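You operate a simulated robot arm through the tools that you are given. There is no shell and no other tool. Be economical: measure what you need, move in short steps, check, and stop when the job is done.

Carry out the task below with a simulated robot arm. There is one attempt and no reset: what you move stays moved.

TASK
Strain the tea from the green jug into the tea jug.
Fine: all of it; seat the tea strainer first, lift it out on to the yellow plate after; green jug back, the tea jug stays put.
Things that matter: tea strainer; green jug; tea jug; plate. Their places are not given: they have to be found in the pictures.

It is judged by the outcome, as a careful person would: the job done as asked, and still so three seconds after it is handed in. It fails if anything else is knocked over, pushed out of place, dropped, spilled or broken.

THE ROBOT
A 7-joint arm with a two-finger parallel gripper, fixed in place. Base frame: the origin is at the foot of the arm, x ahead of it, y to its left, z up; the work surface is at about z = 720. Lengths are in mm, angles in degrees, forces in N, time in s.
With the tool pointing down near the work surface it reaches from about 280 to 680 mm from the base axis. Its first joint turns from -66.0 to 66.0 degrees. Payload 1.57 kg.
Tool frame: the origin (TCP) lies between the finger pads and is the grasp point; the fingertips stand 30 mm ahead of it; z points along the fingers, y is the line along which they close. The gripper opens to 110 mm. The fingers are 24 mm wide and 12 mm thick; the gripper's body (48 by 112 mm) begins 78 mm behind the TCP.
Orientation is told as [roll, pitch, yaw] about the base's x, y, z axes, in that order, counted from this pose: with the fingers straight down and closing along the base's y, the tool's x points along the base's -x, its y along +y and its z along -z.

THE INTERFACE
- The arm moves only by the tool arm_command. Its argument "rows" is a list of rows, each a list of 7 numbers: the opening, from 0 (shut) to 1 (fully open), then the shift along the tool's x, y, z in mm, then the turn, a rotation vector about the tool's x, y, z in degrees. In form: [[grip, dx, dy, dz, wx, wy, wz], ...]. A call has 1 to 8 rows; each row is the pose to reach, as a shift and turn from the pose commanded when the call began, along the tool's axes at that moment. A row lasts 0.2 s, in which the tool goes at most 50 mm and 8.6 degrees; a call with a longer step from one row to the next is refused whole, and so is a gripper value outside its range. A pose out of reach is approached as far as the arm can. The call stops where the force on the tool passes 70 N (or 10 N more than at its start, if that is more) or the arm is blocked; 0.2 s more then pass. The fingers move at their own pace (about 108 mm/s each) and stop on an object; they squeeze with about 22 N. The grip force told is the motor's: it shows also when the fingers shut on nothing. Time passes only in rows, and 0.2 s behind the last, so rows that repeat a pose let the fingers close. It gives the time, the measured TCP pose, the force on the tool (base axes), the opening and the grip force at its end, in the units of the frame above (readings bear some noise).
- Cameras (640 x 400 px; columns grow to the right, rows downward): "scene" is fixed at [154.7, -380.4, 1412.8]; the picture's right is [0.87, -0.49, 0.00], its down [-0.24, -0.43, -0.87] and it looks along [0.42, 0.76, -0.49] (base axes); focal length 374 px, centre (320, 200). "wrist" rides on the gripper at [-36, 0, -80] in the tool frame; the picture's right is [0.00, -1.00, 0.00], its down [0.97, 0.00, -0.24] and it looks along [0.24, 0.00, 0.97] (tool axes); focal length 218 px, centre (320, 200).
- grab_frame(camera): a new picture of that camera. No time passes.
- locate(camera, pixels): there is no depth. For up to 12 entries [column, row, z] of the newest picture of that camera ("zoom" is the newest enlarged one), the place [x, y] in the base frame at which the ray of that pixel passes the height z, good to about 2 mm. No time passes.
- inspect(camera, box): a new picture of the part [left, top, right, bottom] of that camera's present view, enlarged. No time passes.
- hand_in(): hands the job in; it is judged then, once.

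Work in short steps. Measure before you move; look again where a grasp or a placing could have gone wrong, and mend it. You have 80 turns and 34 pictures in all, the two below and enlarged ones among them. Open the gripper and draw the arm clear of the work before you hand the job in, unless the task says otherwise; then end with one line.

The tools are called as name(argument=value, ...) on one line, values as JSON. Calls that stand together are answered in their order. arm_command: Moves the arm, as the interface text tells. Its arguments: {"type":"object","properties":{"rows":{"type":"array","items":{"type":"array","items":{"type":"number"}}}},"required":["rows"]} The other tools are called the same way: grab_frame (camera) takes a picture; locate (camera, pixels) gives the place at which the rays of pixels pass given heights; inspect (camera, box) takes an enlarged picture of a part of a camera's view; hand_in () hands the job in.

At the start:

```text
t: 0.0
tcp_pos: [366.9, 41.5, 1193.6]
ee_rot: [0.0, 0.0, 0.0]
force: [-0.1, 1.1, -0.4]
grip_width: 110.0
grip_force: 0.1
```

scene: 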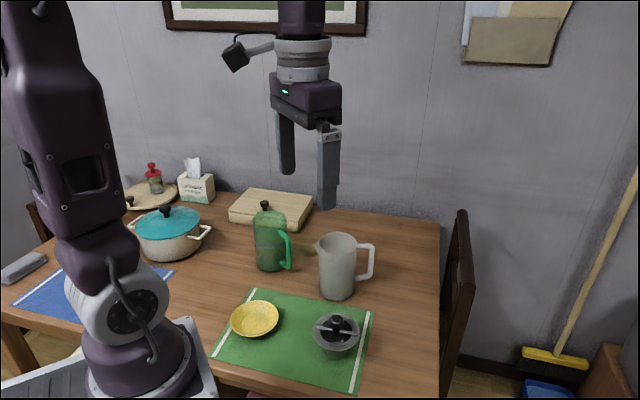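
wrist: 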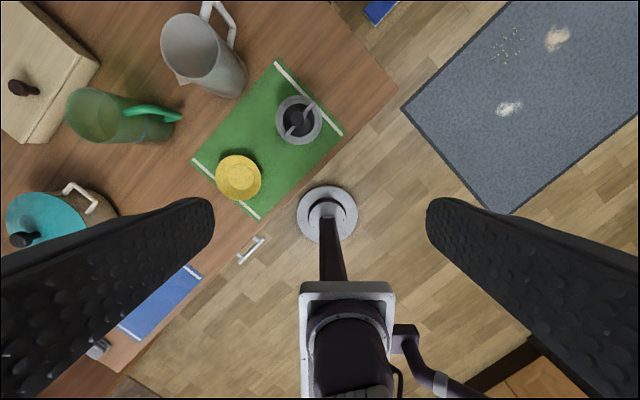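

The scene shows the green jug near (270,240), the grey jug near (340,265), the yellow plate (255,318) and something like a strainer at (337,332). I'll enlarge these.

inspect(camera="scene", box=[220, 190, 390, 296])

inspect(camera="scene", box=[210, 280, 390, 392])

inspect(camera="wrist", box=[50, 0, 370, 200])

```text
3.76 times, centred on (305, 243) of scene
```

zoom: 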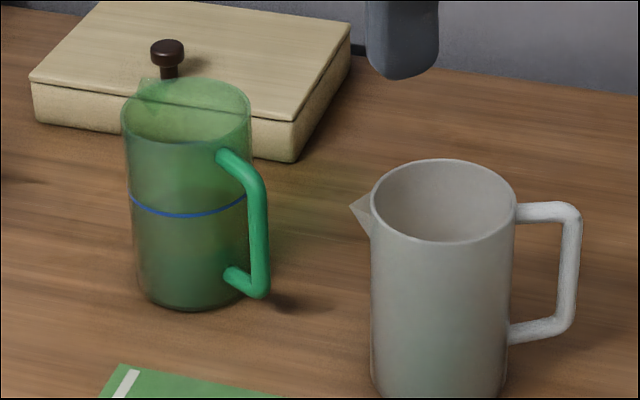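

```text
3.56 times, centred on (300, 336) of scene
```

zoom: 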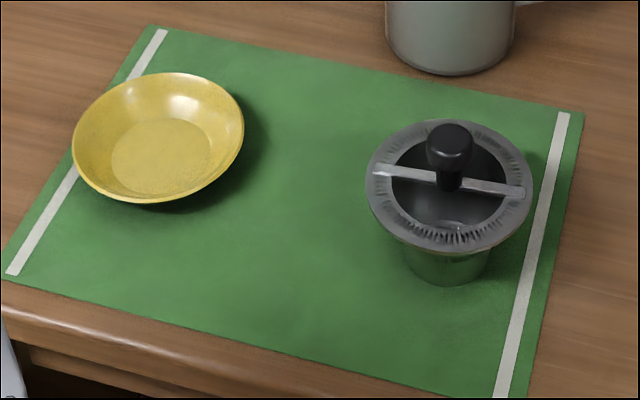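

```text
2.00 times, centred on (210, 100) of wrist
```

zoom: 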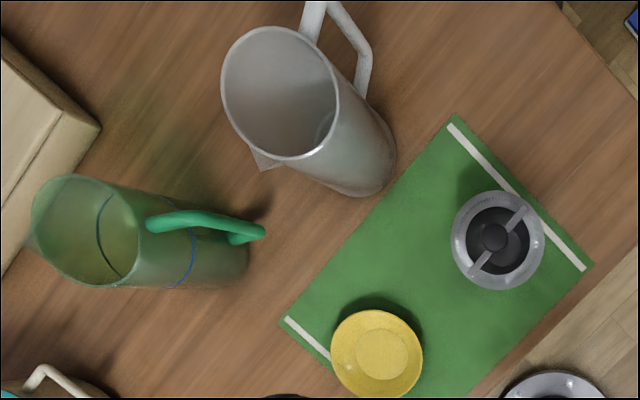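

I'll triangulate rims and bases with both cameras at several heights.

locate(camera="scene", pixels=[[269.4, 219.6, 860], [269.4, 219.6, 920], [271.8, 265.6, 720], [337.7, 243, 860], [337.7, 243, 920], [336.5, 293.3, 720], [336.2, 332.4, 740], [336.2, 332.4, 800], [336.5, 317.7, 760], [336.5, 317.7, 820], [254.5, 318.3, 720], [254.5, 318.3, 750]])

locate(camera="wrist", pixels=[[90, 115, 860], [90, 115, 920], [190, 46, 860], [190, 46, 920], [298.5, 120, 740], [298.5, 120, 800], [297.5, 118.5, 760], [297.5, 118.5, 820], [238.5, 176, 720], [238.5, 176, 750]])

```text
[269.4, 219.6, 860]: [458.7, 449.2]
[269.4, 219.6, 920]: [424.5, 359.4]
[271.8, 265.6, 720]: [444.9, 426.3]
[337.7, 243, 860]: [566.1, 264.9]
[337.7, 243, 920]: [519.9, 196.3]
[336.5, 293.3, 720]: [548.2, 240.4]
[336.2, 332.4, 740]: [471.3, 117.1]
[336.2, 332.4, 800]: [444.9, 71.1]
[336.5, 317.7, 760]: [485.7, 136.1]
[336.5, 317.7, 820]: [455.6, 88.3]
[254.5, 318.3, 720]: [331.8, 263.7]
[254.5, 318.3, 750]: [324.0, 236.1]
```

```text
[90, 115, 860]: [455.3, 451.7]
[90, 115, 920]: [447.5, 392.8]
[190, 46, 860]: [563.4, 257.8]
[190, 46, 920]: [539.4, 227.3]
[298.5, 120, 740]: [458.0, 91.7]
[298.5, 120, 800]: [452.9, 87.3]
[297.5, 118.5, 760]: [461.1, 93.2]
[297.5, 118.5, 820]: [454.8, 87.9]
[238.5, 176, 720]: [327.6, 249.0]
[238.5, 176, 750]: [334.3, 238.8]
```

Estimates: green jug axis ≈(449,430), tea jug ≈(553,245) with rim ≈878, strainer ≈(456,90) with flange ≈773 and knob top ≈815, plate ≈(329,244). I'll move above the strainer and measure closer.

arm_command(rows=[[1, -18, 10, 40, 0, 0, 0], [1, -36, 20, 80, 0, 0, 0], [1, -54, 30, 120, 0, 0, 0], [1, -72, 40, 160, 0, 0, 0], [1, -89, 48, 200, 0, 0, 0], [1, -89, 48, 230, 0, 0, 0], [1, -89, 48, 260, 0, 0, 0]])

grab_frame(camera="wrist")

```text
t: 1.6
tcp_pos: [455.8, 90.6, 932.5]
ee_rot: [0.1, 0.0, 0.0]
force: [-0.3, 0.0, 0.2]
grip_width: 110.0
grip_force: 0.1
```

```text
28 pictures are left
```

wrist: 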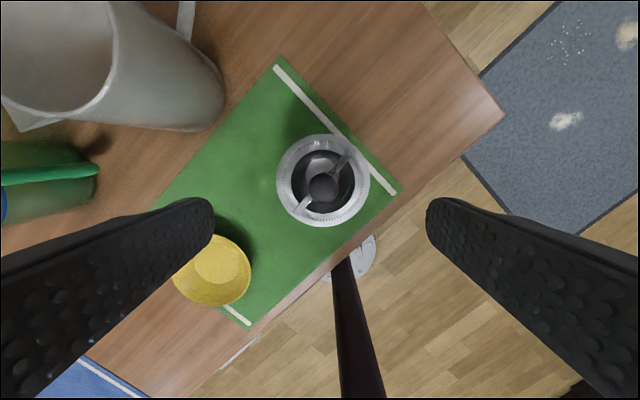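

Knob top at (323,187), flange centre (322,181), flange edges (276,181),(369,181), plate rim (173..251, 270).

locate(camera="wrist", pixels=[[323, 187, 815], [323, 187, 800], [322, 181, 773], [322, 181, 765], [276, 181, 773], [369, 181, 773], [212, 270, 745], [173, 270, 745], [251, 270, 745], [322, 134, 773], [323, 228, 773]])

inspect(camera="wrist", box=[240, 120, 400, 220])

inspect(camera="scene", box=[290, 295, 386, 355])

```text
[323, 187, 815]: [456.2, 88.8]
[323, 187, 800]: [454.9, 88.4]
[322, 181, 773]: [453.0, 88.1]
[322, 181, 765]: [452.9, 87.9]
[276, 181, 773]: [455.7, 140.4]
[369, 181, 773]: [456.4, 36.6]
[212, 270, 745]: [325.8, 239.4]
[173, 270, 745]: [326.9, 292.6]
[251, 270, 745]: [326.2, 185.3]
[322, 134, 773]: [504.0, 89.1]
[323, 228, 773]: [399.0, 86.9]
```

```text
4.00 times, centred on (320, 170) of wrist
```

zoom: 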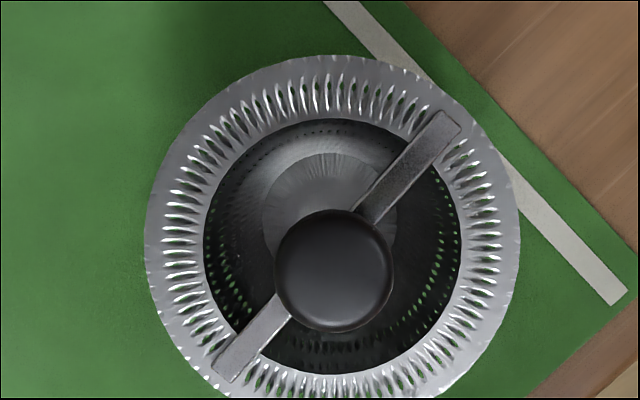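

```text
6.67 times, centred on (338, 325) of scene
```

zoom: 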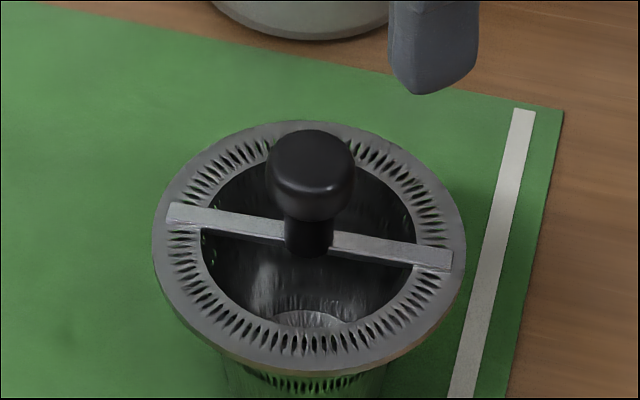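

Knob head ≈27 mm across at (456,88.5), flange 104 mm, crossbar at azimuth ≈-38°. I'll turn so the fingers close across the bar, part-open, and descend around the knob.

arm_command(rows=[[0.42, 0, -2, 15, 0, 0, 7.6], [0.42, 0, -2, 30, 0, 0, 15.2], [0.42, 0, -2, 45, 0, 0, 22.8], [0.42, 0, -2, 60, 0, 0, 30.4], [0.42, 0, -2, 75, 0, 0, 38], [0.42, 0, -2, 95, 0, 0, 38]])

grab_frame(camera="wrist")

```text
t: 3.0
tcp_pos: [455.8, 88.7, 838.5]
ee_rot: [0.1, 0.0, -38.1]
force: [-0.4, -0.5, -0.2]
grip_width: 46.0
grip_force: 0.2
```

```text
25 pictures are left
```

wrist: 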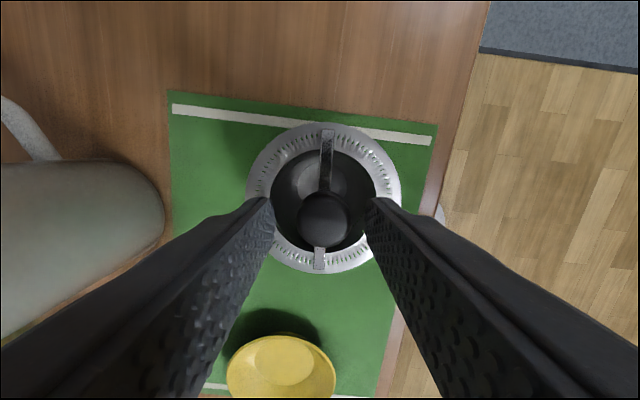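

Knob is centred between the fingers and the bar is perpendicular. Descend 33 mm and close.

arm_command(rows=[[0.42, 0, 0, 18, 0, 0, 0], [0.42, 0, 0, 33, 0, 0, 0], [0.42, 0, 0, 33, 0, 0, 0], [0.1, 0, 0, 33, 0, 0, 0], [0, 0, 0, 33, 0, 0, 0], [0, 0, 0, 33, 0, 0, 0]])

```text
t: 3.6
tcp_pos: [455.5, 86.5, 812.6]
ee_rot: [0.0, 0.1, -38.2]
force: [-10.4, -0.6, 37.2]
grip_width: 45.9
grip_force: 0.1
stopped in row 3: the force on the tool passed its limit (the readings are from after the stop); the commanded pose is now the measured one
```

Tips touched the flange (tips ≈782). Back up 3 mm and close on the knob head.

arm_command(rows=[[0.42, 0, 0, -3, 0, 0, 0], [0.2, 0, 0, -3, 0, 0, 0], [0, 0, 0, -3, 0, 0, 0], [0, 0, 0, -3, 0, 0, 0]])

inspect(camera="scene", box=[280, 270, 400, 345])

```text
t: 4.6
tcp_pos: [457.0, 88.3, 813.3]
ee_rot: [0.1, 0.0, -38.2]
force: [-0.3, 0.1, 0.8]
grip_width: 26.4
grip_force: 22.5
```

```text
5.33 times, centred on (340, 308) of scene
```

zoom: 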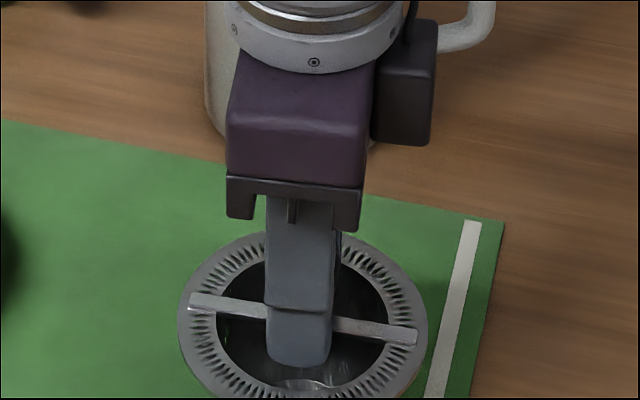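

Knob held at 26.4 mm. Lift 190 mm straight up and look.

arm_command(rows=[[0, 0, 0, -20, 0, 0, 0], [0, 0, 0, -55, 0, 0, 0], [0, 0, 0, -90, 0, 0, 0], [0, 0, 0, -125, 0, 0, 0], [0, 0, 0, -160, 0, 0, 0], [0, 0, 0, -190, 0, 0, 0], [0, 0, 0, -190, 0, 0, 0]])

grab_frame(camera="wrist")

grab_frame(camera="scene")

```text
t: 6.2
tcp_pos: [455.0, 87.5, 1003.5]
ee_rot: [0.1, -0.1, -38.1]
force: [-0.3, 0.1, -0.4]
grip_width: 26.2
grip_force: 22.2
```

```text
23 pictures are left
```

wrist: 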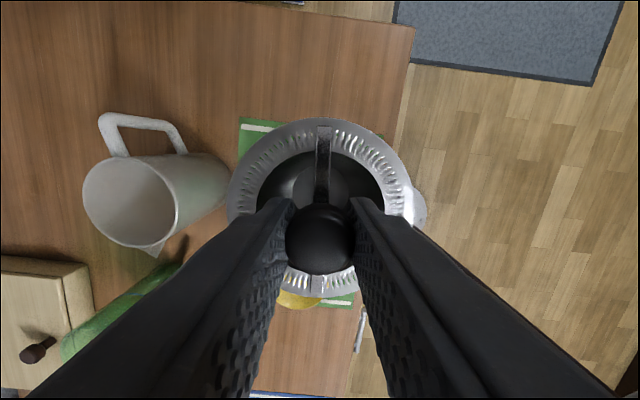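

```text
22 pictures are left
```

scene: 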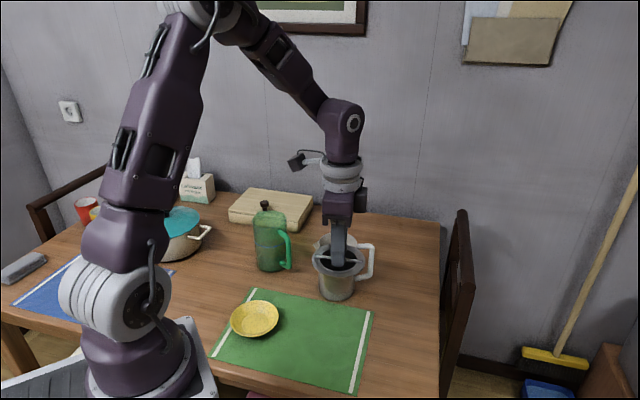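

Tea jug rim in the wrist view is centred at (129,203); compare heights with the earlier scene pixel (337.7,243).

locate(camera="wrist", pixels=[[129, 203, 870], [129, 203, 880], [129, 203, 890], [83, 195, 880], [175, 212, 880], [121, 156, 880], [138, 247, 880]])

locate(camera="scene", pixels=[[337.7, 243, 870], [337.7, 243, 880], [337.7, 243, 890]])

```text
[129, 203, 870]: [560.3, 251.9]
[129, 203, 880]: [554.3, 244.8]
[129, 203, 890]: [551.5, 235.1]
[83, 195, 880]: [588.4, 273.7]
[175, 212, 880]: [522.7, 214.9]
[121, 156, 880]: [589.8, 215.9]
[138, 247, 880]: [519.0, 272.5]
```

```text
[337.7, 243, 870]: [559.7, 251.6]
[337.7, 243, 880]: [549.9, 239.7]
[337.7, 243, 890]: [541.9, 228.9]
```

Rays agree at z≈870 → centre ≈(560,252). I'll cross-check with the jug's base front edge in the scene picture.

inspect(camera="scene", box=[300, 220, 396, 310])

locate(camera="scene", pixels=[[336.5, 300.9, 720], [336.5, 299.5, 720]])

```text
4.44 times, centred on (348, 265) of scene
```

zoom: 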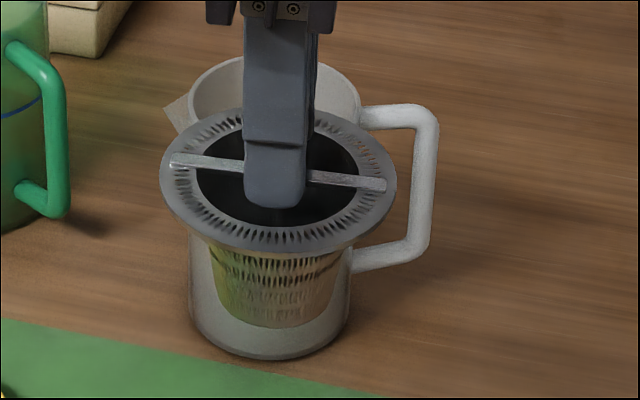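

```text
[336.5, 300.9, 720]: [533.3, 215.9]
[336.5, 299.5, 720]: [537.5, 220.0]
```

Centre ≈(558,251). Carry the strainer over the tea jug (bottom stays ≈38 mm above the rim).

arm_command(rows=[[0, 3, 30, -5, 0, 0, 0], [0, 7, 70, -5, 0, 0, 0], [0, 11, 110, -5, 0, 0, 0], [0, 15, 150, -5, 0, 0, 0], [0, 19.5, 185, -5, 0, 0, 0], [0, 19.5, 192.3, -5, 0, 0, 0], [0, 19.5, 192.3, -5, 0, 0, 0]])

grab_frame(camera="wrist")

inspect(camera="scene", box=[280, 180, 400, 305])

```text
t: 7.8
tcp_pos: [559.9, 250.6, 1009.2]
ee_rot: [0.1, -0.2, -38.0]
force: [0.1, 0.4, -1.8]
grip_width: 26.0
grip_force: 22.3
```

```text
20 pictures are left
```

wrist: 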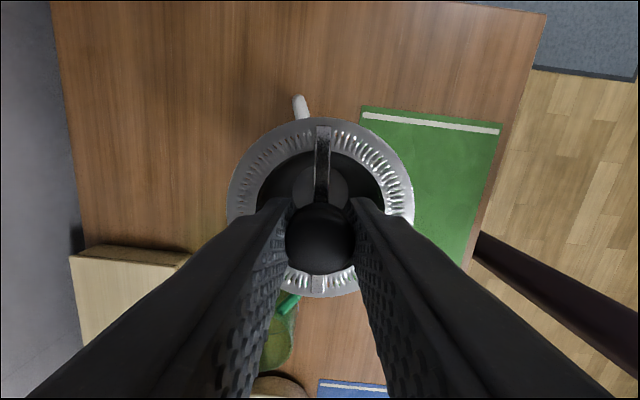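

```text
3.20 times, centred on (340, 242) of scene
```

zoom: 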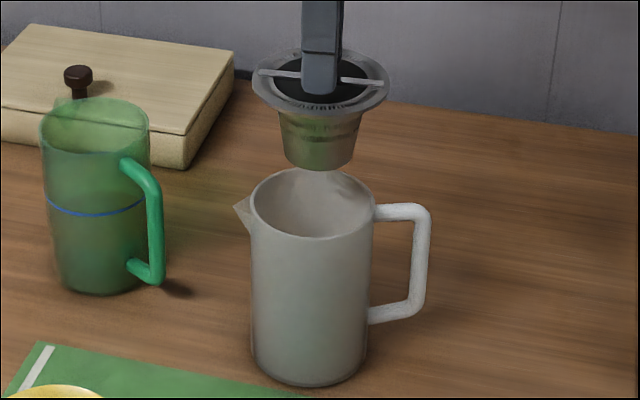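

Strainer is about 3 mm to the right of the jug axis; correct and lower to ≈10 mm above seating.

arm_command(rows=[[0, 2.7, -0.4, 15, 0, 0, 0], [0, 2.7, -0.4, 35, 0, 0, 0], [0, 2.7, -0.4, 55, 0, 0, 0], [0, 2.7, -0.4, 72, 0, 0, 0], [0, 2.7, -0.4, 86, 0, 0, 0], [0, 2.7, -0.4, 86, 0, 0, 0]])

inspect(camera="scene", box=[290, 200, 390, 305])

```text
t: 9.2
tcp_pos: [556.9, 251.8, 925.0]
ee_rot: [0.3, -0.1, -38.0]
force: [0.3, 1.0, -1.0]
grip_width: 26.2
grip_force: 22.1
```

```text
3.81 times, centred on (340, 252) of scene
```

zoom: 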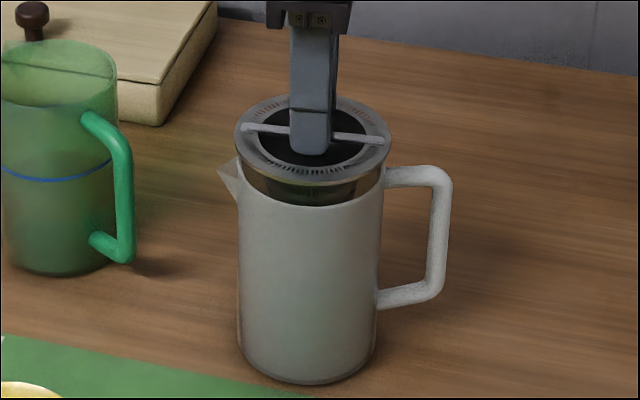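

Inside the mouth and centred. Lower another 12 mm and read the force.

arm_command(rows=[[0, 0, 0, 4, 0, 0, 0], [0, 0, 0, 8, 0, 0, 0], [0, 0, 0, 12, 0, 0, 0], [0, 0, 0, 12, 0, 0, 0]])

```text
t: 10.2
tcp_pos: [557.0, 252.0, 911.7]
ee_rot: [0.0, -0.1, -38.1]
force: [-0.2, -0.1, -1.5]
grip_width: 26.2
grip_force: 21.3
```

arm_command(rows=[[0, 0, 0, 2, 0, 0, 0], [0, 0, 0, 4, 0, 0, 0], [0, 0, 0, 4, 0, 0, 0]])

inspect(camera="scene", box=[290, 200, 390, 305])

```text
t: 11.0
tcp_pos: [557.4, 252.2, 907.7]
ee_rot: [0.2, -0.2, -38.2]
force: [0.5, 0.4, -1.2]
grip_width: 26.0
grip_force: 22.0
```

```text
3.81 times, centred on (340, 252) of scene
```

zoom: 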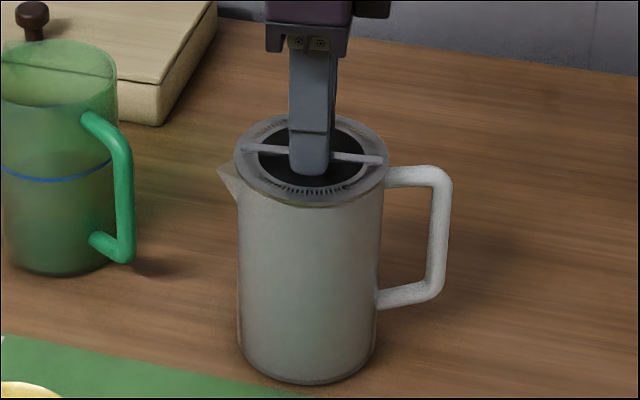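

Almost seated; lower 2 mm at a time a little further.

arm_command(rows=[[0, 0, 0, 1, 0, 0, 0], [0, 0, 0, 2, 0, 0, 0], [0, 0, 0, 3, 0, 0, 0], [0, 0, 0, 3, 0, 0, 0]])

```text
t: 12.0
tcp_pos: [555.8, 251.6, 905.2]
ee_rot: [0.1, -0.1, -38.0]
force: [-0.5, 0.8, -0.5]
grip_width: 26.0
grip_force: 21.4
```

arm_command(rows=[[0, 0, 0, 1, 0, 0, 0], [0, 0, 0, 2, 0, 0, 0], [0, 0, 0, 3, 0, 0, 0], [0, 0, 0, 3, 0, 0, 0]])

```text
t: 13.0
tcp_pos: [557.7, 252.6, 902.2]
ee_rot: [0.3, -0.1, -38.2]
force: [0.2, -0.3, 17.5]
grip_width: 26.2
grip_force: 22.3
```

Contact at 17.5 N: seated. Open slightly and withdraw upward.

arm_command(rows=[[0.34, 0, 0, -2, 0, 0, 0], [0.34, 0, 0, -2, 0, 0, 0], [0.36, 0, 0, -10, 0, 0, 0], [0.36, 0, 0, -30, 0, 0, 0], [0.5, 0, 0, -65, 0, 0, 0], [1, 0, 0, -105, 0, 0, 0], [1, 0, 0, -140, 0, 0, 0]])

grab_frame(camera="wrist")

inspect(camera="scene", box=[230, 190, 390, 305])

```text
t: 14.6
tcp_pos: [554.6, 251.3, 1042.6]
ee_rot: [0.2, -0.1, -38.1]
force: [-0.1, 0.1, 0.6]
grip_width: 35.3
grip_force: 0.1
```

```text
16 pictures are left
```

wrist: 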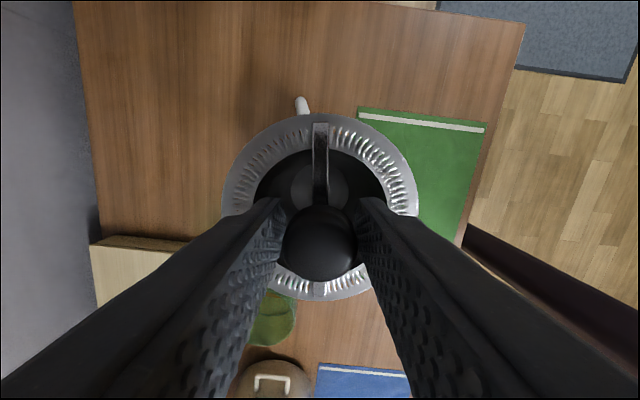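

```text
3.48 times, centred on (310, 248) of scene
```

zoom: 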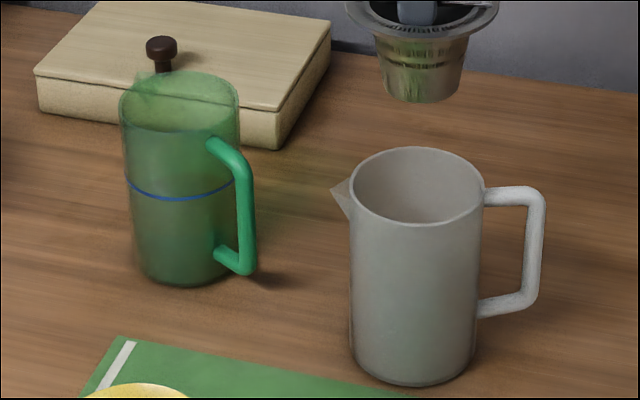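

The strainer came up with the fingers: at 35 mm they jammed outward against its opening. I lower it back along the same path, keeping the same opening command, and will release more narrowly.

arm_command(rows=[[1, 0, 0, 25, 0, 0, 0], [1, 0, 0, 50, 0, 0, 0], [1, 0, 0, 75, 0, 0, 0], [1, 0, 0, 100, 0, 0, 0], [1, 0, 0, 120, 0, 0, 0], [1, 0, 0, 130, 0, 0, 0], [1, 0, 0, 135, 0, 0, 0], [1, 0, 0, 135, 0, 0, 0]])

```text
t: 16.4
tcp_pos: [556.6, 251.6, 908.3]
ee_rot: [0.1, -0.1, -38.2]
force: [1.0, 0.4, -1.0]
grip_width: 35.2
grip_force: 0.2
```

arm_command(rows=[[1, 0, 0, 1.5, 0, 0, 0], [1, 0, 0, 3, 0, 0, 0], [1, 0, 0, 4.5, 0, 0, 0], [1, 0, 0, 4.5, 0, 0, 0]])

```text
t: 17.4
tcp_pos: [556.7, 252.4, 903.0]
ee_rot: [0.2, -0.1, -38.1]
force: [0.3, 0.0, -0.9]
grip_width: 35.5
grip_force: 0.1
```

arm_command(rows=[[1, 0, 0, 1.5, 0, 0, 0], [1, 0, 0, 3, 0, 0, 0], [1, 0, 0, 3, 0, 0, 0]])

```text
t: 18.2
tcp_pos: [556.8, 252.5, 900.3]
ee_rot: [0.2, -0.1, -38.1]
force: [-0.3, -0.5, 2.1]
grip_width: 35.4
grip_force: 0.1
```

Touching again. Set the opening to 31 mm (clear of both knob and rim) and rise slowly.

arm_command(rows=[[0.28, 0, 0, 0, 0, 0, 0], [0.28, 0, 0, 0, 0, 0, 0], [0.28, 0, 0, -6, 0, 0, 0], [0.28, 0, 0, -14, 0, 0, 0], [0.28, 0, 0, -24, 0, 0, 0], [0.28, 0, 0, -24, 0, 0, 0]])

inspect(camera="scene", box=[290, 200, 390, 305])

```text
t: 19.6
tcp_pos: [556.7, 253.1, 923.0]
ee_rot: [0.3, -0.1, -38.2]
force: [-0.5, 0.1, -0.2]
grip_width: 31.0
grip_force: 0.2
```

```text
3.81 times, centred on (340, 252) of scene
```

zoom: 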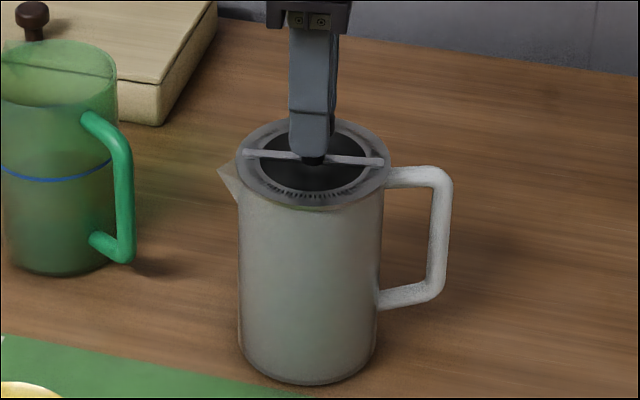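

The strainer stays seated. Rise and move to view the green jug from above, returning yaw to 0.

arm_command(rows=[[0.28, 0, 0, -40, 0, 0, 0], [0.5, 0, 0, -80, 0, 0, 0], [1, 37, 6, -96, 0, 0, -7.6], [1, 74, 12, -112, 0, 0, -15.2], [1, 111, 18, -128, 0, 0, -22.8], [1, 148, 24, -144, 0, 0, -30.4], [1, 184, 30, -157, 0, 0, -38], [1, 184, 30, -157, 0, 0, -38]])

grab_frame(camera="wrist")

```text
t: 21.4
tcp_pos: [431.0, 389.8, 1080.6]
ee_rot: [0.1, -0.2, 0.0]
force: [0.1, -0.6, 0.5]
grip_width: 110.2
grip_force: 0.0
```

```text
13 pictures are left
```

wrist: 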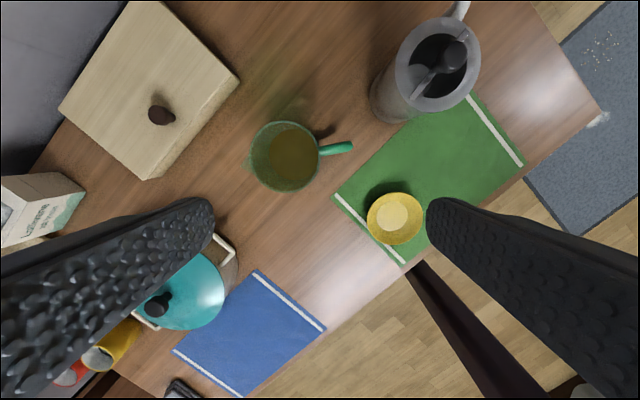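

Green jug rim is centred about (284.5,156), handle end (352,147), spout (249,164).

locate(camera="wrist", pixels=[[284.5, 156, 870], [284.5, 156, 880], [352, 147, 860], [352, 147, 840], [249, 156, 870], [319, 156, 870], [249, 164, 870], [284.5, 121, 870], [284.5, 191, 870]])

inspect(camera="wrist", box=[230, 100, 374, 190])

inspect(camera="scene", box=[235, 195, 315, 280])

```text
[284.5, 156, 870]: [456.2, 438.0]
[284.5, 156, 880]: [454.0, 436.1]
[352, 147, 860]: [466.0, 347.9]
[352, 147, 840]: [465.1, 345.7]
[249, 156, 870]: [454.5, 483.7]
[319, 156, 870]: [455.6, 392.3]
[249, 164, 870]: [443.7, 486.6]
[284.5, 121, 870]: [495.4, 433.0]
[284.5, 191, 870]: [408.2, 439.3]
```

```text
4.44 times, centred on (302, 145) of wrist
```

zoom: 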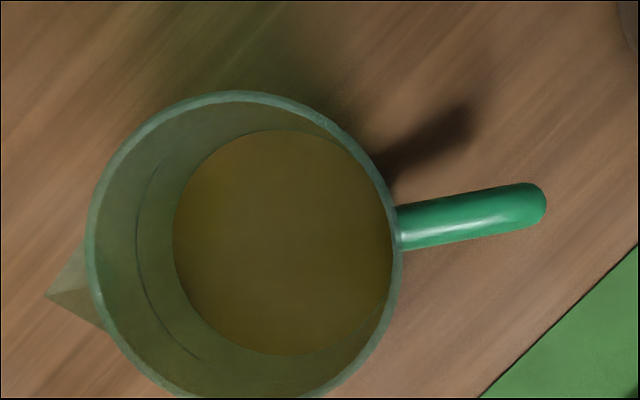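

```text
4.71 times, centred on (275, 238) of scene
```

zoom: 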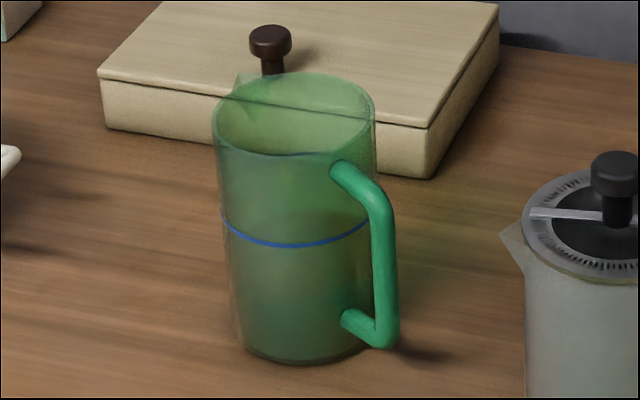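

Green jug: axis ≈(455,438), rim ≈868, handle azimuth ≈-80°, spout +100°. Plan: grasp the body with the tool inclined from the handle side (heading +y, 55° below horizontal). First I yaw by +90° up here.

arm_command(rows=[[1, 0, -5, 0, 0, 0, -8.5], [1, 0, -10, 0, 0, 0, -17], [1, 0, -15, 0, 0, 0, -25.5], [1, 0, -20, 0, 0, 0, -34], [1, 0, -25, 0, 0, 0, -42.5], [1, 0, -30, 0, 0, 0, -51], [1, 0, -35, 0, 0, 0, -59.5], [1, 0, -40, 0, 0, 0, -68]])

arm_command(rows=[[1, 0, 0, 0, 0, 0, -8], [1, 0, 0, 0, 0, 0, -16], [1, 0, 0, 0, 0, 0, -22], [1, 0, 0, 0, 0, 0, -22]])

```text
t: 23.2
tcp_pos: [431.0, 348.7, 1079.3]
ee_rot: [-0.1, -0.1, 68.1]
force: [0.1, 0.6, 1.2]
grip_width: 110.0
grip_force: 0.0
```

```text
t: 24.2
tcp_pos: [429.8, 348.5, 1078.6]
ee_rot: [-0.2, 0.0, 90.1]
force: [0.5, 0.8, -0.6]
grip_width: 110.0
grip_force: 0.0
```

Rehearsing the pour end pose unloaded, well above the tea jug, to verify reach.

arm_command(rows=[[1, 30, -25, 10, 0, 8, 0], [1, 60, -50, 20, 0, 16, 0], [1, 90, -75, 30, 0, 24, 0], [1, 120, -100, 40, 0, 32, 0], [1, 150, -125, 50, 0, 40, 0], [1, 158, -130, 60, 0, 48, 0], [1, 158, -130, 70, 0, 56, 0], [1, 158, -130, 79, 0, 64, 0]])

arm_command(rows=[[1, 0, 0, 0, 0, 6, 0], [1, 0, 0, 0, 0, 12, 0], [1, 0, 0, 0, 0, 12, 0], [1, 0, 0, 0, 0, 12, 0]])

```text
t: 26.0
tcp_pos: [555.0, 183.8, 1004.4]
ee_rot: [-0.4, 54.2, 91.0]
force: [0.0, 0.0, 0.2]
grip_width: 109.9
grip_force: 0.1
out of reach, approached as far as the arm can: row 7, 8
```

```text
t: 27.0
tcp_pos: [547.8, 179.5, 1001.5]
ee_rot: [-0.7, 66.1, 90.9]
force: [0.5, -0.4, 0.6]
grip_width: 110.1
grip_force: 0.1
out of reach, approached as far as the arm can: row 2, 3, 4
```

Nearly reachable at heading 90°. Try heading 115° for the pour, which keeps the wrist nearer.

arm_command(rows=[[1, -2, -10, -5, 5.7, 0, -2.5], [1, -4, -20, -10, 11.4, 0, -5.1], [1, -6, -30, -14, 17.1, 0, -7.6], [1, -8.3, -42, -18.7, 22.8, 0, -10.2], [1, -8.3, -42, -18.7, 22.8, 0, -10.2], [1, -8.3, -42, -18.7, 22.8, 0, -10.2]])

```text
t: 28.4
tcp_pos: [589.6, 201.1, 1000.6]
ee_rot: [-0.4, 66.1, 116.0]
force: [0.8, 1.1, -0.4]
grip_width: 110.1
grip_force: 0.1
```

Reached. Tilt 9° more to check the margin.

arm_command(rows=[[1, 0, 0, 0, 0, 6, 0], [1, 0, 0, 0, 0, 11, 0], [1, 0, 0, 0, 0, 11, 0]])

```text
t: 29.2
tcp_pos: [588.8, 200.0, 1001.9]
ee_rot: [-0.7, 77.1, 115.6]
force: [0.1, 0.8, 0.0]
grip_width: 110.1
grip_force: 0.1
```

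Reach is fine to a total tilt of ~112° with heading 115°. Return the tool to vertical, raising it meanwhile.

arm_command(rows=[[1, 10, 0, -2.5, 0, -8.5, 0], [1, 20, 0, -5, 0, -17, 0], [1, 30, 0, -7.5, 0, -25.5, 0], [1, 40, 0, -10, 0, -34, 0], [1, 58, 0, -13.5, 0, -42.5, 0], [1, 58, 0, -13.5, 0, -51, 0], [1, 58, 0, -13.5, 0, -59.5, 0], [1, 58, 0, -13.5, 0, -68, 0]])

```text
t: 31.0
tcp_pos: [589.9, 201.7, 1061.5]
ee_rot: [-0.2, 9.0, 116.3]
force: [-0.1, -0.4, -0.3]
grip_width: 109.8
grip_force: 0.1
```

arm_command(rows=[[1, -36, 12, -6, -0.8, 0, 5.2], [1, -72, 24, -11.5, -1.6, 0, 10.4], [1, -108, 36, -17, -2.4, 0, 15.6], [1, -145, 48, -23, -3.2, 0, 20.7], [1, -181, 61, -28.6, -4, 0, 25.8], [1, -181, 61, -28.6, -4, 0, 25.8]])

arm_command(rows=[[1, 0, 0, 0, 0, -8, 0], [1, 0, 0, 0, 0, -16, 0], [1, 0, 0, 0, 0, -24, 0], [1, 0, 0, 0, 0, -32, 0], [1, 0, 0, 0, 0, -40, 0], [1, 0, 0, 0, 0, -44, 0], [1, 0, 0, 0, 0, -44, 0]])

```text
t: 32.4
tcp_pos: [453.3, 338.3, 1060.0]
ee_rot: [-0.3, 9.1, 90.1]
force: [0.8, 0.1, -0.4]
grip_width: 110.2
grip_force: 0.1
```

```text
t: 34.0
tcp_pos: [453.5, 338.0, 1060.5]
ee_rot: [-0.3, -35.0, 90.4]
force: [-0.1, -0.2, 0.5]
grip_width: 110.2
grip_force: 0.0
```

Now to the pre-grasp point (455,370,902) along the inclined axis, then look.

arm_command(rows=[[1, 16, 0, 37, 0, 0, 0], [1, 32, -1, 74, 0, 0, 0], [1, 48, -1.5, 111, 0, 0, 0], [1, 64.8, -1.5, 148, 0, 0, 0], [1, 64.8, -1.5, 148, 0, 0, 0]])

grab_frame(camera="wrist")

inspect(camera="scene", box=[200, 120, 400, 300])

```text
t: 35.2
tcp_pos: [455.1, 370.5, 900.3]
ee_rot: [-0.2, -35.0, 90.4]
force: [-0.2, -0.7, 0.2]
grip_width: 110.1
grip_force: 0.1
```

```text
10 pictures are left
```

wrist: 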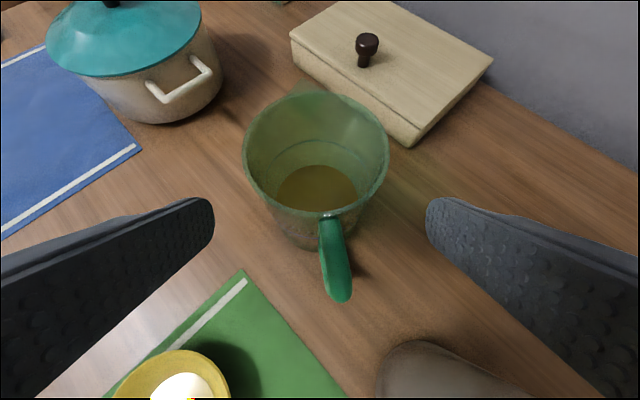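

```text
2.22 times, centred on (300, 210) of scene
```

zoom: 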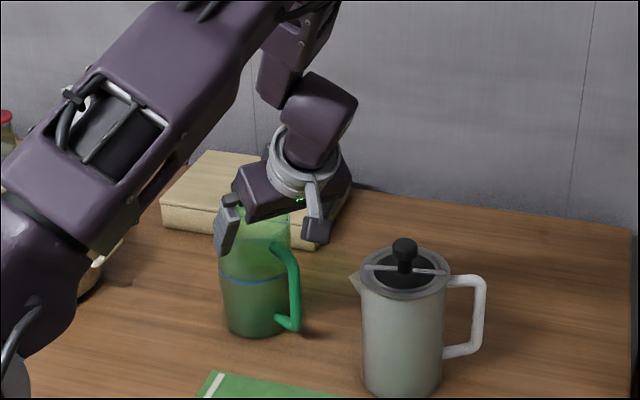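

locate(camera="wrist", pixels=[[243, 150, 868], [389, 150, 868], [316, 89, 868], [318, 216, 868], [340, 300, 850], [334, 215, 857]])

inspect(camera="wrist", box=[220, 70, 420, 310])

```text
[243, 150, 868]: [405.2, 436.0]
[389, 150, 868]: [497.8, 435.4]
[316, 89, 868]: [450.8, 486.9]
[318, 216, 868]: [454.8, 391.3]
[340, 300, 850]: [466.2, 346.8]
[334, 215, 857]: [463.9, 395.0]
```

```text
1.67 times, centred on (320, 190) of wrist
```

zoom: 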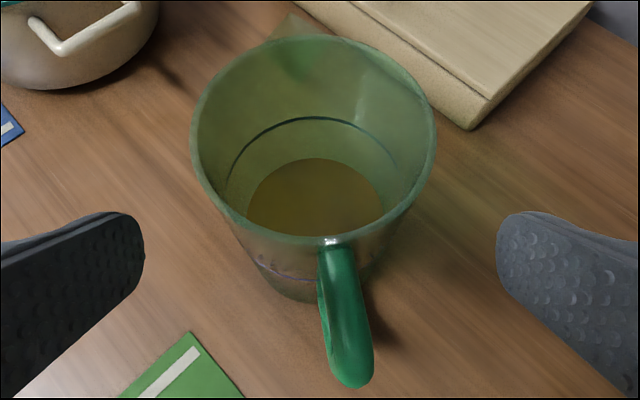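

Rim centre ≈(452,437), width 92 mm. Shift 3 mm sideways and advance along the tool in stages.

arm_command(rows=[[1, 0, 3, 0, 0, 0, 0], [1, 0, 3, 25, 0, 0, 0], [1, 0, 3, 50, 0, 0, 0], [1, 0, 3, 70, 0, 0, 0], [1, 0, 3, 85, 0, 0, 0], [1, 0, 3, 92, 0, 0, 0], [1, 0, 3, 92, 0, 0, 0]])

grab_frame(camera="wrist")

```text
t: 36.8
tcp_pos: [452.2, 423.3, 825.7]
ee_rot: [-0.4, -34.9, 90.4]
force: [-0.3, -0.5, 0.1]
grip_width: 109.8
grip_force: 0.0
```

```text
7 pictures are left
```

wrist: 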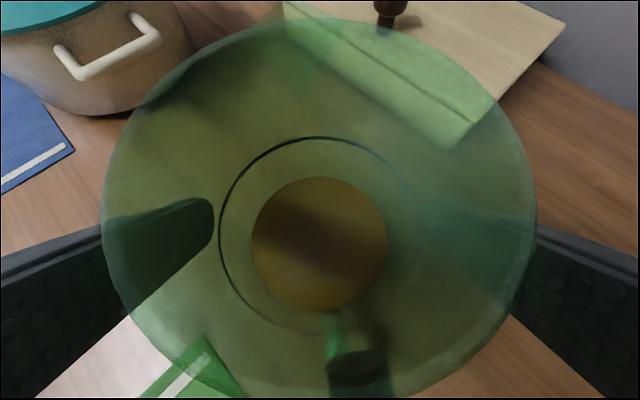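

Fingers straddle the body on both sides. Advance the last 16 mm, watching force, and close.

arm_command(rows=[[1, 0, 0, 6, 0, 0, 0], [1, 0, 0, 12, 0, 0, 0], [1, 0, 0, 15, 0, 0, 0], [1, 0, 0, 15, 0, 0, 0]])

```text
t: 37.8
tcp_pos: [452.7, 431.7, 813.6]
ee_rot: [-0.4, -34.9, 90.4]
force: [-0.2, -0.6, 0.4]
grip_width: 109.9
grip_force: 0.0
```

arm_command(rows=[[0.84, 0, 0, 0, 0, 0, 0], [0.7, 0, 0, 0, 0, 0, 0], [0.6, 0, 0, 0, 0, 0, 0], [0.6, 0, 0, 0, 0, 0, 0]])

```text
t: 38.8
tcp_pos: [452.0, 433.2, 813.1]
ee_rot: [-0.4, -35.0, 90.3]
force: [-1.8, 0.6, -0.2]
grip_width: 87.6
grip_force: 22.0
```

Gripped at 87.6 mm. Lift 40 mm and check the load.

arm_command(rows=[[0.5, -5.7, 0, -8.2, 0, 0, 0], [0.5, -11.5, 0, -16.4, 0, 0, 0], [0.5, -17.2, 0, -24.6, 0, 0, 0], [0.5, -23, 0, -32.8, 0, 0, 0], [0.5, -23, 0, -32.8, 0, 0, 0]])

inspect(camera="scene", box=[200, 120, 400, 300])

```text
t: 40.0
tcp_pos: [452.1, 431.5, 854.6]
ee_rot: [-0.3, -34.9, 90.4]
force: [0.2, 0.2, -3.7]
grip_width: 82.0
grip_force: 21.5
```

```text
2.22 times, centred on (300, 210) of scene
```

zoom: 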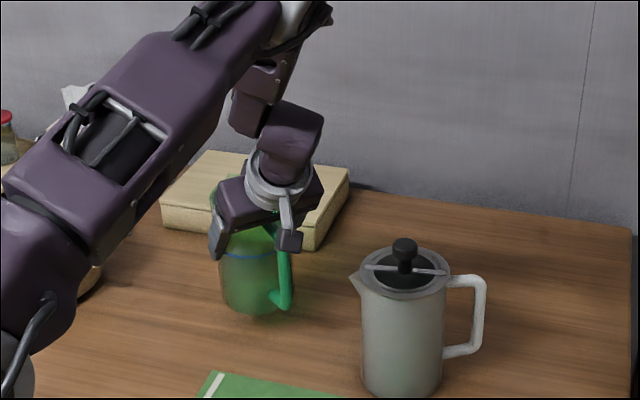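

Width dropped from 87.6 to 82 mm, so something shifted; check with the wrist view.

grab_frame(camera="wrist")

```text
5 pictures are left
```

wrist: 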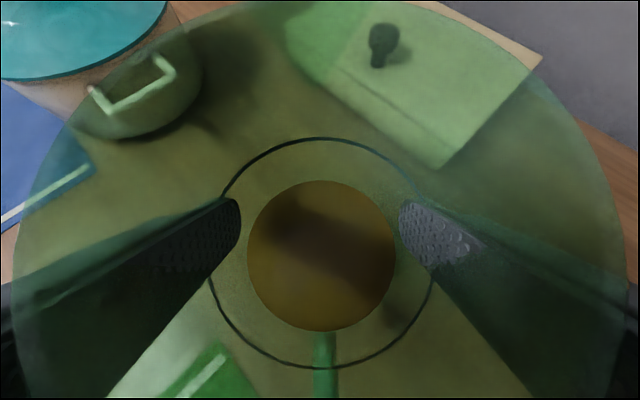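

Rim size and tea position in the wrist view match a no-slip hold (jug just aligned its handle with the tool). Lift slowly to carry height.

arm_command(rows=[[0.5, -8, 0, -11.5, 0, 0, 0], [0.5, -21, 0, -30, 0, 0, 0], [0.5, -35, 0, -50, 0, 0, 0], [0.5, -50, 0, -71, 0, 0, 0], [0.5, -65, 0, -93, 0, 0, 0], [0.5, -80, 0, -114, 0, 0, 0], [0.5, -92, 0, -132, 0, 0, 0], [0.5, -101, 0, -144, 0, 0, 0]])

```text
t: 41.8
tcp_pos: [449.5, 431.7, 1030.2]
ee_rot: [-0.3, -34.8, 90.4]
force: [-0.2, -0.4, -4.2]
grip_width: 82.3
grip_force: 21.8
```

Hold is steady. Carry the jug over towards the pour side, yawing to heading 115°.

arm_command(rows=[[0.5, 13, -8, -9, -1.8, 0, -2.6], [0.5, 36, -24, -25, -3.6, 0, -5.1], [0.5, 62, -41, -43, -5.4, 0, -7.7], [0.5, 87, -57, -61, -7.2, 0, -10.2], [0.5, 113, -74, -79, -9, 0, -12.8], [0.5, 139, -91, -97, -10.8, 0, -15.4], [0.5, 162, -106, -113, -12.6, 0, -18], [0.5, 175, -115, -122, -14.3, 0, -20.5]])

```text
t: 43.6
tcp_pos: [567.4, 219.5, 1030.7]
ee_rot: [-0.3, -34.9, 115.5]
force: [-0.1, 0.2, -4.1]
grip_width: 82.0
grip_force: 22.2
```

arm_command(rows=[[0.5, 15, 0, -10, 0, 0, 0], [0.5, 38, -1, -27, 0, 0, 0], [0.5, 62, -2, -44, 0, 0, 0], [0.5, 82, -3, -58, 0, 0, 0], [0.5, 93, -3, -65, 0, 0, 0], [0.5, 93, -3, -65, 0, 0, 0]])

```text
t: 45.0
tcp_pos: [618.4, 117.8, 1028.6]
ee_rot: [-0.3, -34.8, 115.3]
force: [0.9, 0.4, -4.0]
grip_width: 82.2
grip_force: 21.5
```

Tilt 49° about the lip here (high and behind the strainer, before any flow).

arm_command(rows=[[0.5, 0.4, 0, -10.3, 0, 7, 0], [0.5, -0.5, 0, -20.6, 0, 14, 0], [0.5, -2.6, 0, -30.7, 0, 21, 0], [0.5, -5.9, 0, -40.4, 0, 28, 0], [0.5, -10.4, 0, -49.7, 0, 35, 0], [0.5, -16, 0, -58.3, 0, 42, 0], [0.5, -22.6, 0, -66.2, 0, 49, 0], [0.5, -22.6, 0, -66.2, 0, 49, 0]])

inspect(camera="scene", box=[260, 130, 460, 300])

```text
t: 46.8
tcp_pos: [626.1, 100.9, 1097.8]
ee_rot: [-0.2, 14.2, 115.2]
force: [-0.8, -0.4, -3.9]
grip_width: 81.7
grip_force: 21.6
```

```text
2.35 times, centred on (360, 215) of scene
```

zoom: 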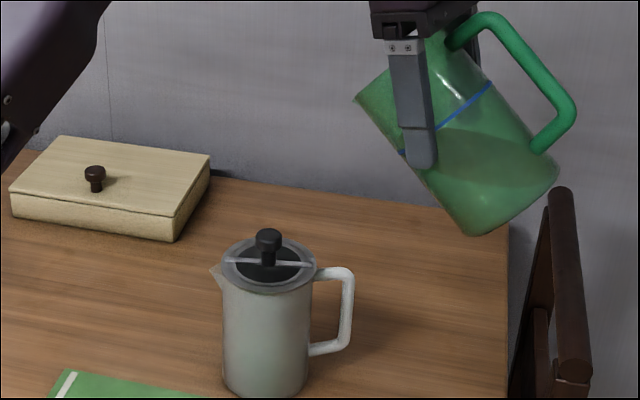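

Lip tip appears at zoom (357,97); verify its position.

locate(camera="zoom", pixels=[[357, 97, 1085], [357, 97, 1075], [268, 235, 903], [270, 262, 872]])

```text
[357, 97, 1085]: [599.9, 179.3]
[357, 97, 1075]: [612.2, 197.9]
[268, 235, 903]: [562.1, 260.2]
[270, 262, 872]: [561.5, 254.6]
```

Lip is within ~7 mm of prediction. Move it diagonally to just behind the strainer centre, ≈15 mm above the knob.

arm_command(rows=[[0.5, -8, 0, 11, 0, 0, 0], [0.5, -22, 1, 32, 0, 0, 0], [0.5, -38, 1, 54, 0, 0, 0], [0.5, -54, 2, 77, 0, 0, 0], [0.5, -70, 2, 100, 0, 0, 0], [0.5, -86, 3, 122, 0, 0, 0], [0.5, -96, 3, 136, 0, 0, 0], [0.5, -100.6, 3, 142.9, 0, 0, 0]])

inspect(camera="scene", box=[290, 160, 430, 280])

```text
t: 48.6
tcp_pos: [598.0, 155.8, 934.3]
ee_rot: [-0.3, 14.2, 115.0]
force: [0.0, -0.1, -3.3]
grip_width: 81.7
grip_force: 22.0
```

```text
3.33 times, centred on (360, 220) of scene
```

zoom: 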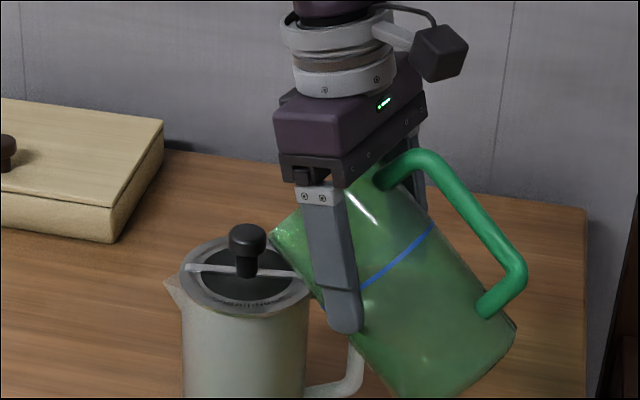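

locate(camera="zoom", pixels=[[271, 233, 922], [271, 233, 930], [248, 236, 908], [248, 236, 903]])

```text
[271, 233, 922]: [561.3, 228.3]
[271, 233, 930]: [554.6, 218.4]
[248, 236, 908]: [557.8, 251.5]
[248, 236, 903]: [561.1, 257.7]
```

Lip ≈23 mm behind the centre, ~6 mm to one side; correct 4 mm and start tilting slowly about the lip.

arm_command(rows=[[0.5, 0.2, -2, -2.9, 0, 2, 0], [0.5, 0.4, -4, -5.9, 0, 4, 0], [0.5, 0.4, -4, -8.8, 0, 6, 0], [0.5, 0.3, -4, -11.8, 0, 8, 0], [0.5, 0.3, -4, -13.2, 0, 9, 0], [0.5, 0.2, -4, -14.7, 0, 10, 0], [0.5, 0, -4, -16.2, 0, 11, 0], [0.5, -0.1, -4, -17.6, 0, 12, 0]])

```text
t: 50.4
tcp_pos: [599.1, 162.0, 951.9]
ee_rot: [-0.3, 26.1, 115.1]
force: [0.4, 0.1, -3.8]
grip_width: 81.9
grip_force: 21.5
```

Tilt ≈61°. Continue at about 1° per row, watching the load.

arm_command(rows=[[0.5, 0.1, 0, -1.5, 0, 1, 0], [0.5, 0.2, 0, -2.9, 0, 2, 0], [0.5, 0.3, 0, -4.4, 0, 3, 0], [0.5, 0.4, 0, -5.9, 0, 4, 0], [0.5, 0.4, 0, -7.4, 0, 5, 0], [0.5, 0.4, 0, -8.8, 0, 6, 0], [0.5, 0.4, 0, -10.3, 0, 7, 0], [0.5, 0.3, 0, -11.8, 0, 8, 0]])

```text
t: 52.2
tcp_pos: [596.7, 166.1, 962.7]
ee_rot: [-0.3, 34.2, 115.1]
force: [0.1, 1.0, -4.7]
grip_width: 81.8
grip_force: 22.1
```

arm_command(rows=[[0.5, 0.1, 0, -1.5, 0, 1, 0], [0.5, 0.2, 0, -2.9, 0, 2, 0], [0.5, 0.3, 0, -4.4, 0, 3, 0], [0.5, 0.4, 0, -5.9, 0, 4, 0], [0.5, 0.4, 0, -7.4, 0, 5, 0], [0.5, 0.4, 0, -8.8, 0, 6, 0], [0.5, 0.4, 0, -8.8, 0, 6, 0], [0.5, 0.4, 0, -8.8, 0, 6, 0]])

inspect(camera="scene", box=[290, 160, 430, 310])

```text
t: 54.0
tcp_pos: [595.5, 169.7, 969.7]
ee_rot: [-0.3, 40.2, 115.0]
force: [0.5, 0.5, -3.0]
grip_width: 82.0
grip_force: 22.5
```

```text
2.67 times, centred on (360, 235) of scene
```

zoom: 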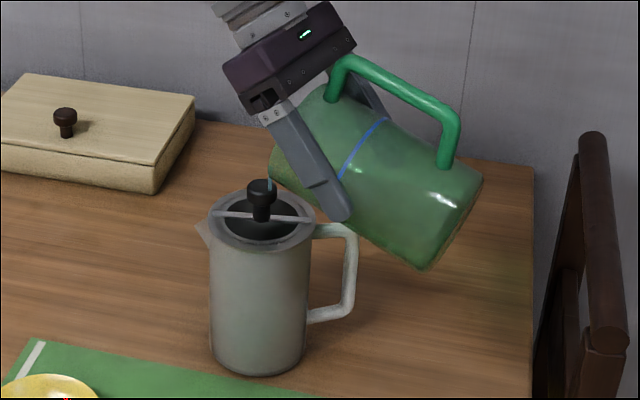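

A thin stream at (269,182) falls into the strainer; no spill. Continue slowly.

arm_command(rows=[[0.5, 0.1, 0, -1.5, 0, 1, 0], [0.5, 0.2, 0, -2.9, 0, 2, 0], [0.5, 0.3, 0, -4.4, 0, 3, 0], [0.5, 0.4, 0, -5.9, 0, 4, 0], [0.5, 0.4, 0, -7.4, 0, 5, 0], [0.5, 0.4, 0, -8.8, 0, 6, 0], [0.5, 0.4, 0, -10.3, 0, 7, 0], [0.5, 0.4, 0, -10.3, 0, 7, 0]])

arm_command(rows=[[0.5, 0.1, 0, -1.5, 0, 1, 0], [0.5, 0.2, 0, -2.9, 0, 2, 0], [0.5, 0.3, 0, -4.4, 0, 3, 0], [0.5, 0.4, 0, -5.9, 0, 4, 0], [0.5, 0.4, 0, -7.4, 0, 5, 0], [0.5, 0.4, 0, -8.8, 0, 6, 0], [0.5, 0.4, 0, -10.3, 0, 7, 0], [0.5, 0.4, 0, -10.3, 0, 7, 0]])

arm_command(rows=[[0.5, 0.1, 0, -1.5, 0, 1, 0], [0.5, 0.2, 0, -2.9, 0, 2, 0], [0.5, 0.3, 0, -4.4, 0, 3, 0], [0.5, 0.4, 0, -5.9, 0, 4, 0], [0.5, 0.4, 0, -7.4, 0, 5, 0], [0.5, 0.4, 0, -8.8, 0, 6, 0], [0.5, 0.4, 0, -10.3, 0, 7, 0], [0.5, 0.4, 0, -10.3, 0, 7, 0]])

```text
t: 55.8
tcp_pos: [592.0, 175.9, 978.6]
ee_rot: [-0.3, 47.2, 114.8]
force: [-0.1, 0.0, -2.8]
grip_width: 81.7
grip_force: 21.8
```

```text
t: 57.6
tcp_pos: [588.8, 183.0, 986.0]
ee_rot: [-0.4, 54.3, 114.8]
force: [-1.4, -0.2, -1.6]
grip_width: 81.8
grip_force: 22.0
```

```text
t: 59.4
tcp_pos: [586.2, 189.6, 991.6]
ee_rot: [-0.6, 61.2, 114.7]
force: [-0.1, -0.3, -1.7]
grip_width: 81.8
grip_force: 22.6
```

Load fell from ≈4.2 to ≈1.7 N. Continue to ≈110° and dwell.

arm_command(rows=[[0.5, 0.2, 0, -2.9, 0, 2, 0], [0.5, 0.4, 0, -5.9, 0, 4, 0], [0.5, 0.4, 0, -8.8, 0, 6, 0], [0.5, 0.3, 0, -11.8, 0, 8, 0], [0.5, 0.2, 0, -14.7, 0, 10, 0], [0.5, -0.1, 0, -17.6, 0, 12, 0], [0.5, -0.1, 0, -17.6, 0, 12, 0], [0.5, -0.1, 0, -17.6, 0, 12, 0]])

arm_command(rows=[[0.5, 0, 0, 0, 0, 0, 0], [0.5, 0, 0, 0, 0, 0, 0], [0.5, 0, 0, 0, 0, 0, 0], [0.5, 0, 0, 0, 0, 0, 0], [0.5, 0, 0, 0, 0, 0, 0], [0.5, 0, 0, 0, 0, 0, 0], [0.5, 0, 0, 0, 0, 0, 0], [0.5, 0, 0, 0, 0, 0, 0]])

```text
t: 61.2
tcp_pos: [579.1, 202.8, 1000.4]
ee_rot: [-0.8, 73.2, 114.3]
force: [-0.5, 0.1, -1.4]
grip_width: 81.8
grip_force: 22.3
```

```text
t: 63.0
tcp_pos: [578.9, 202.5, 999.8]
ee_rot: [-0.9, 73.2, 114.3]
force: [-1.1, -0.4, -2.1]
grip_width: 81.7
grip_force: 21.2
```

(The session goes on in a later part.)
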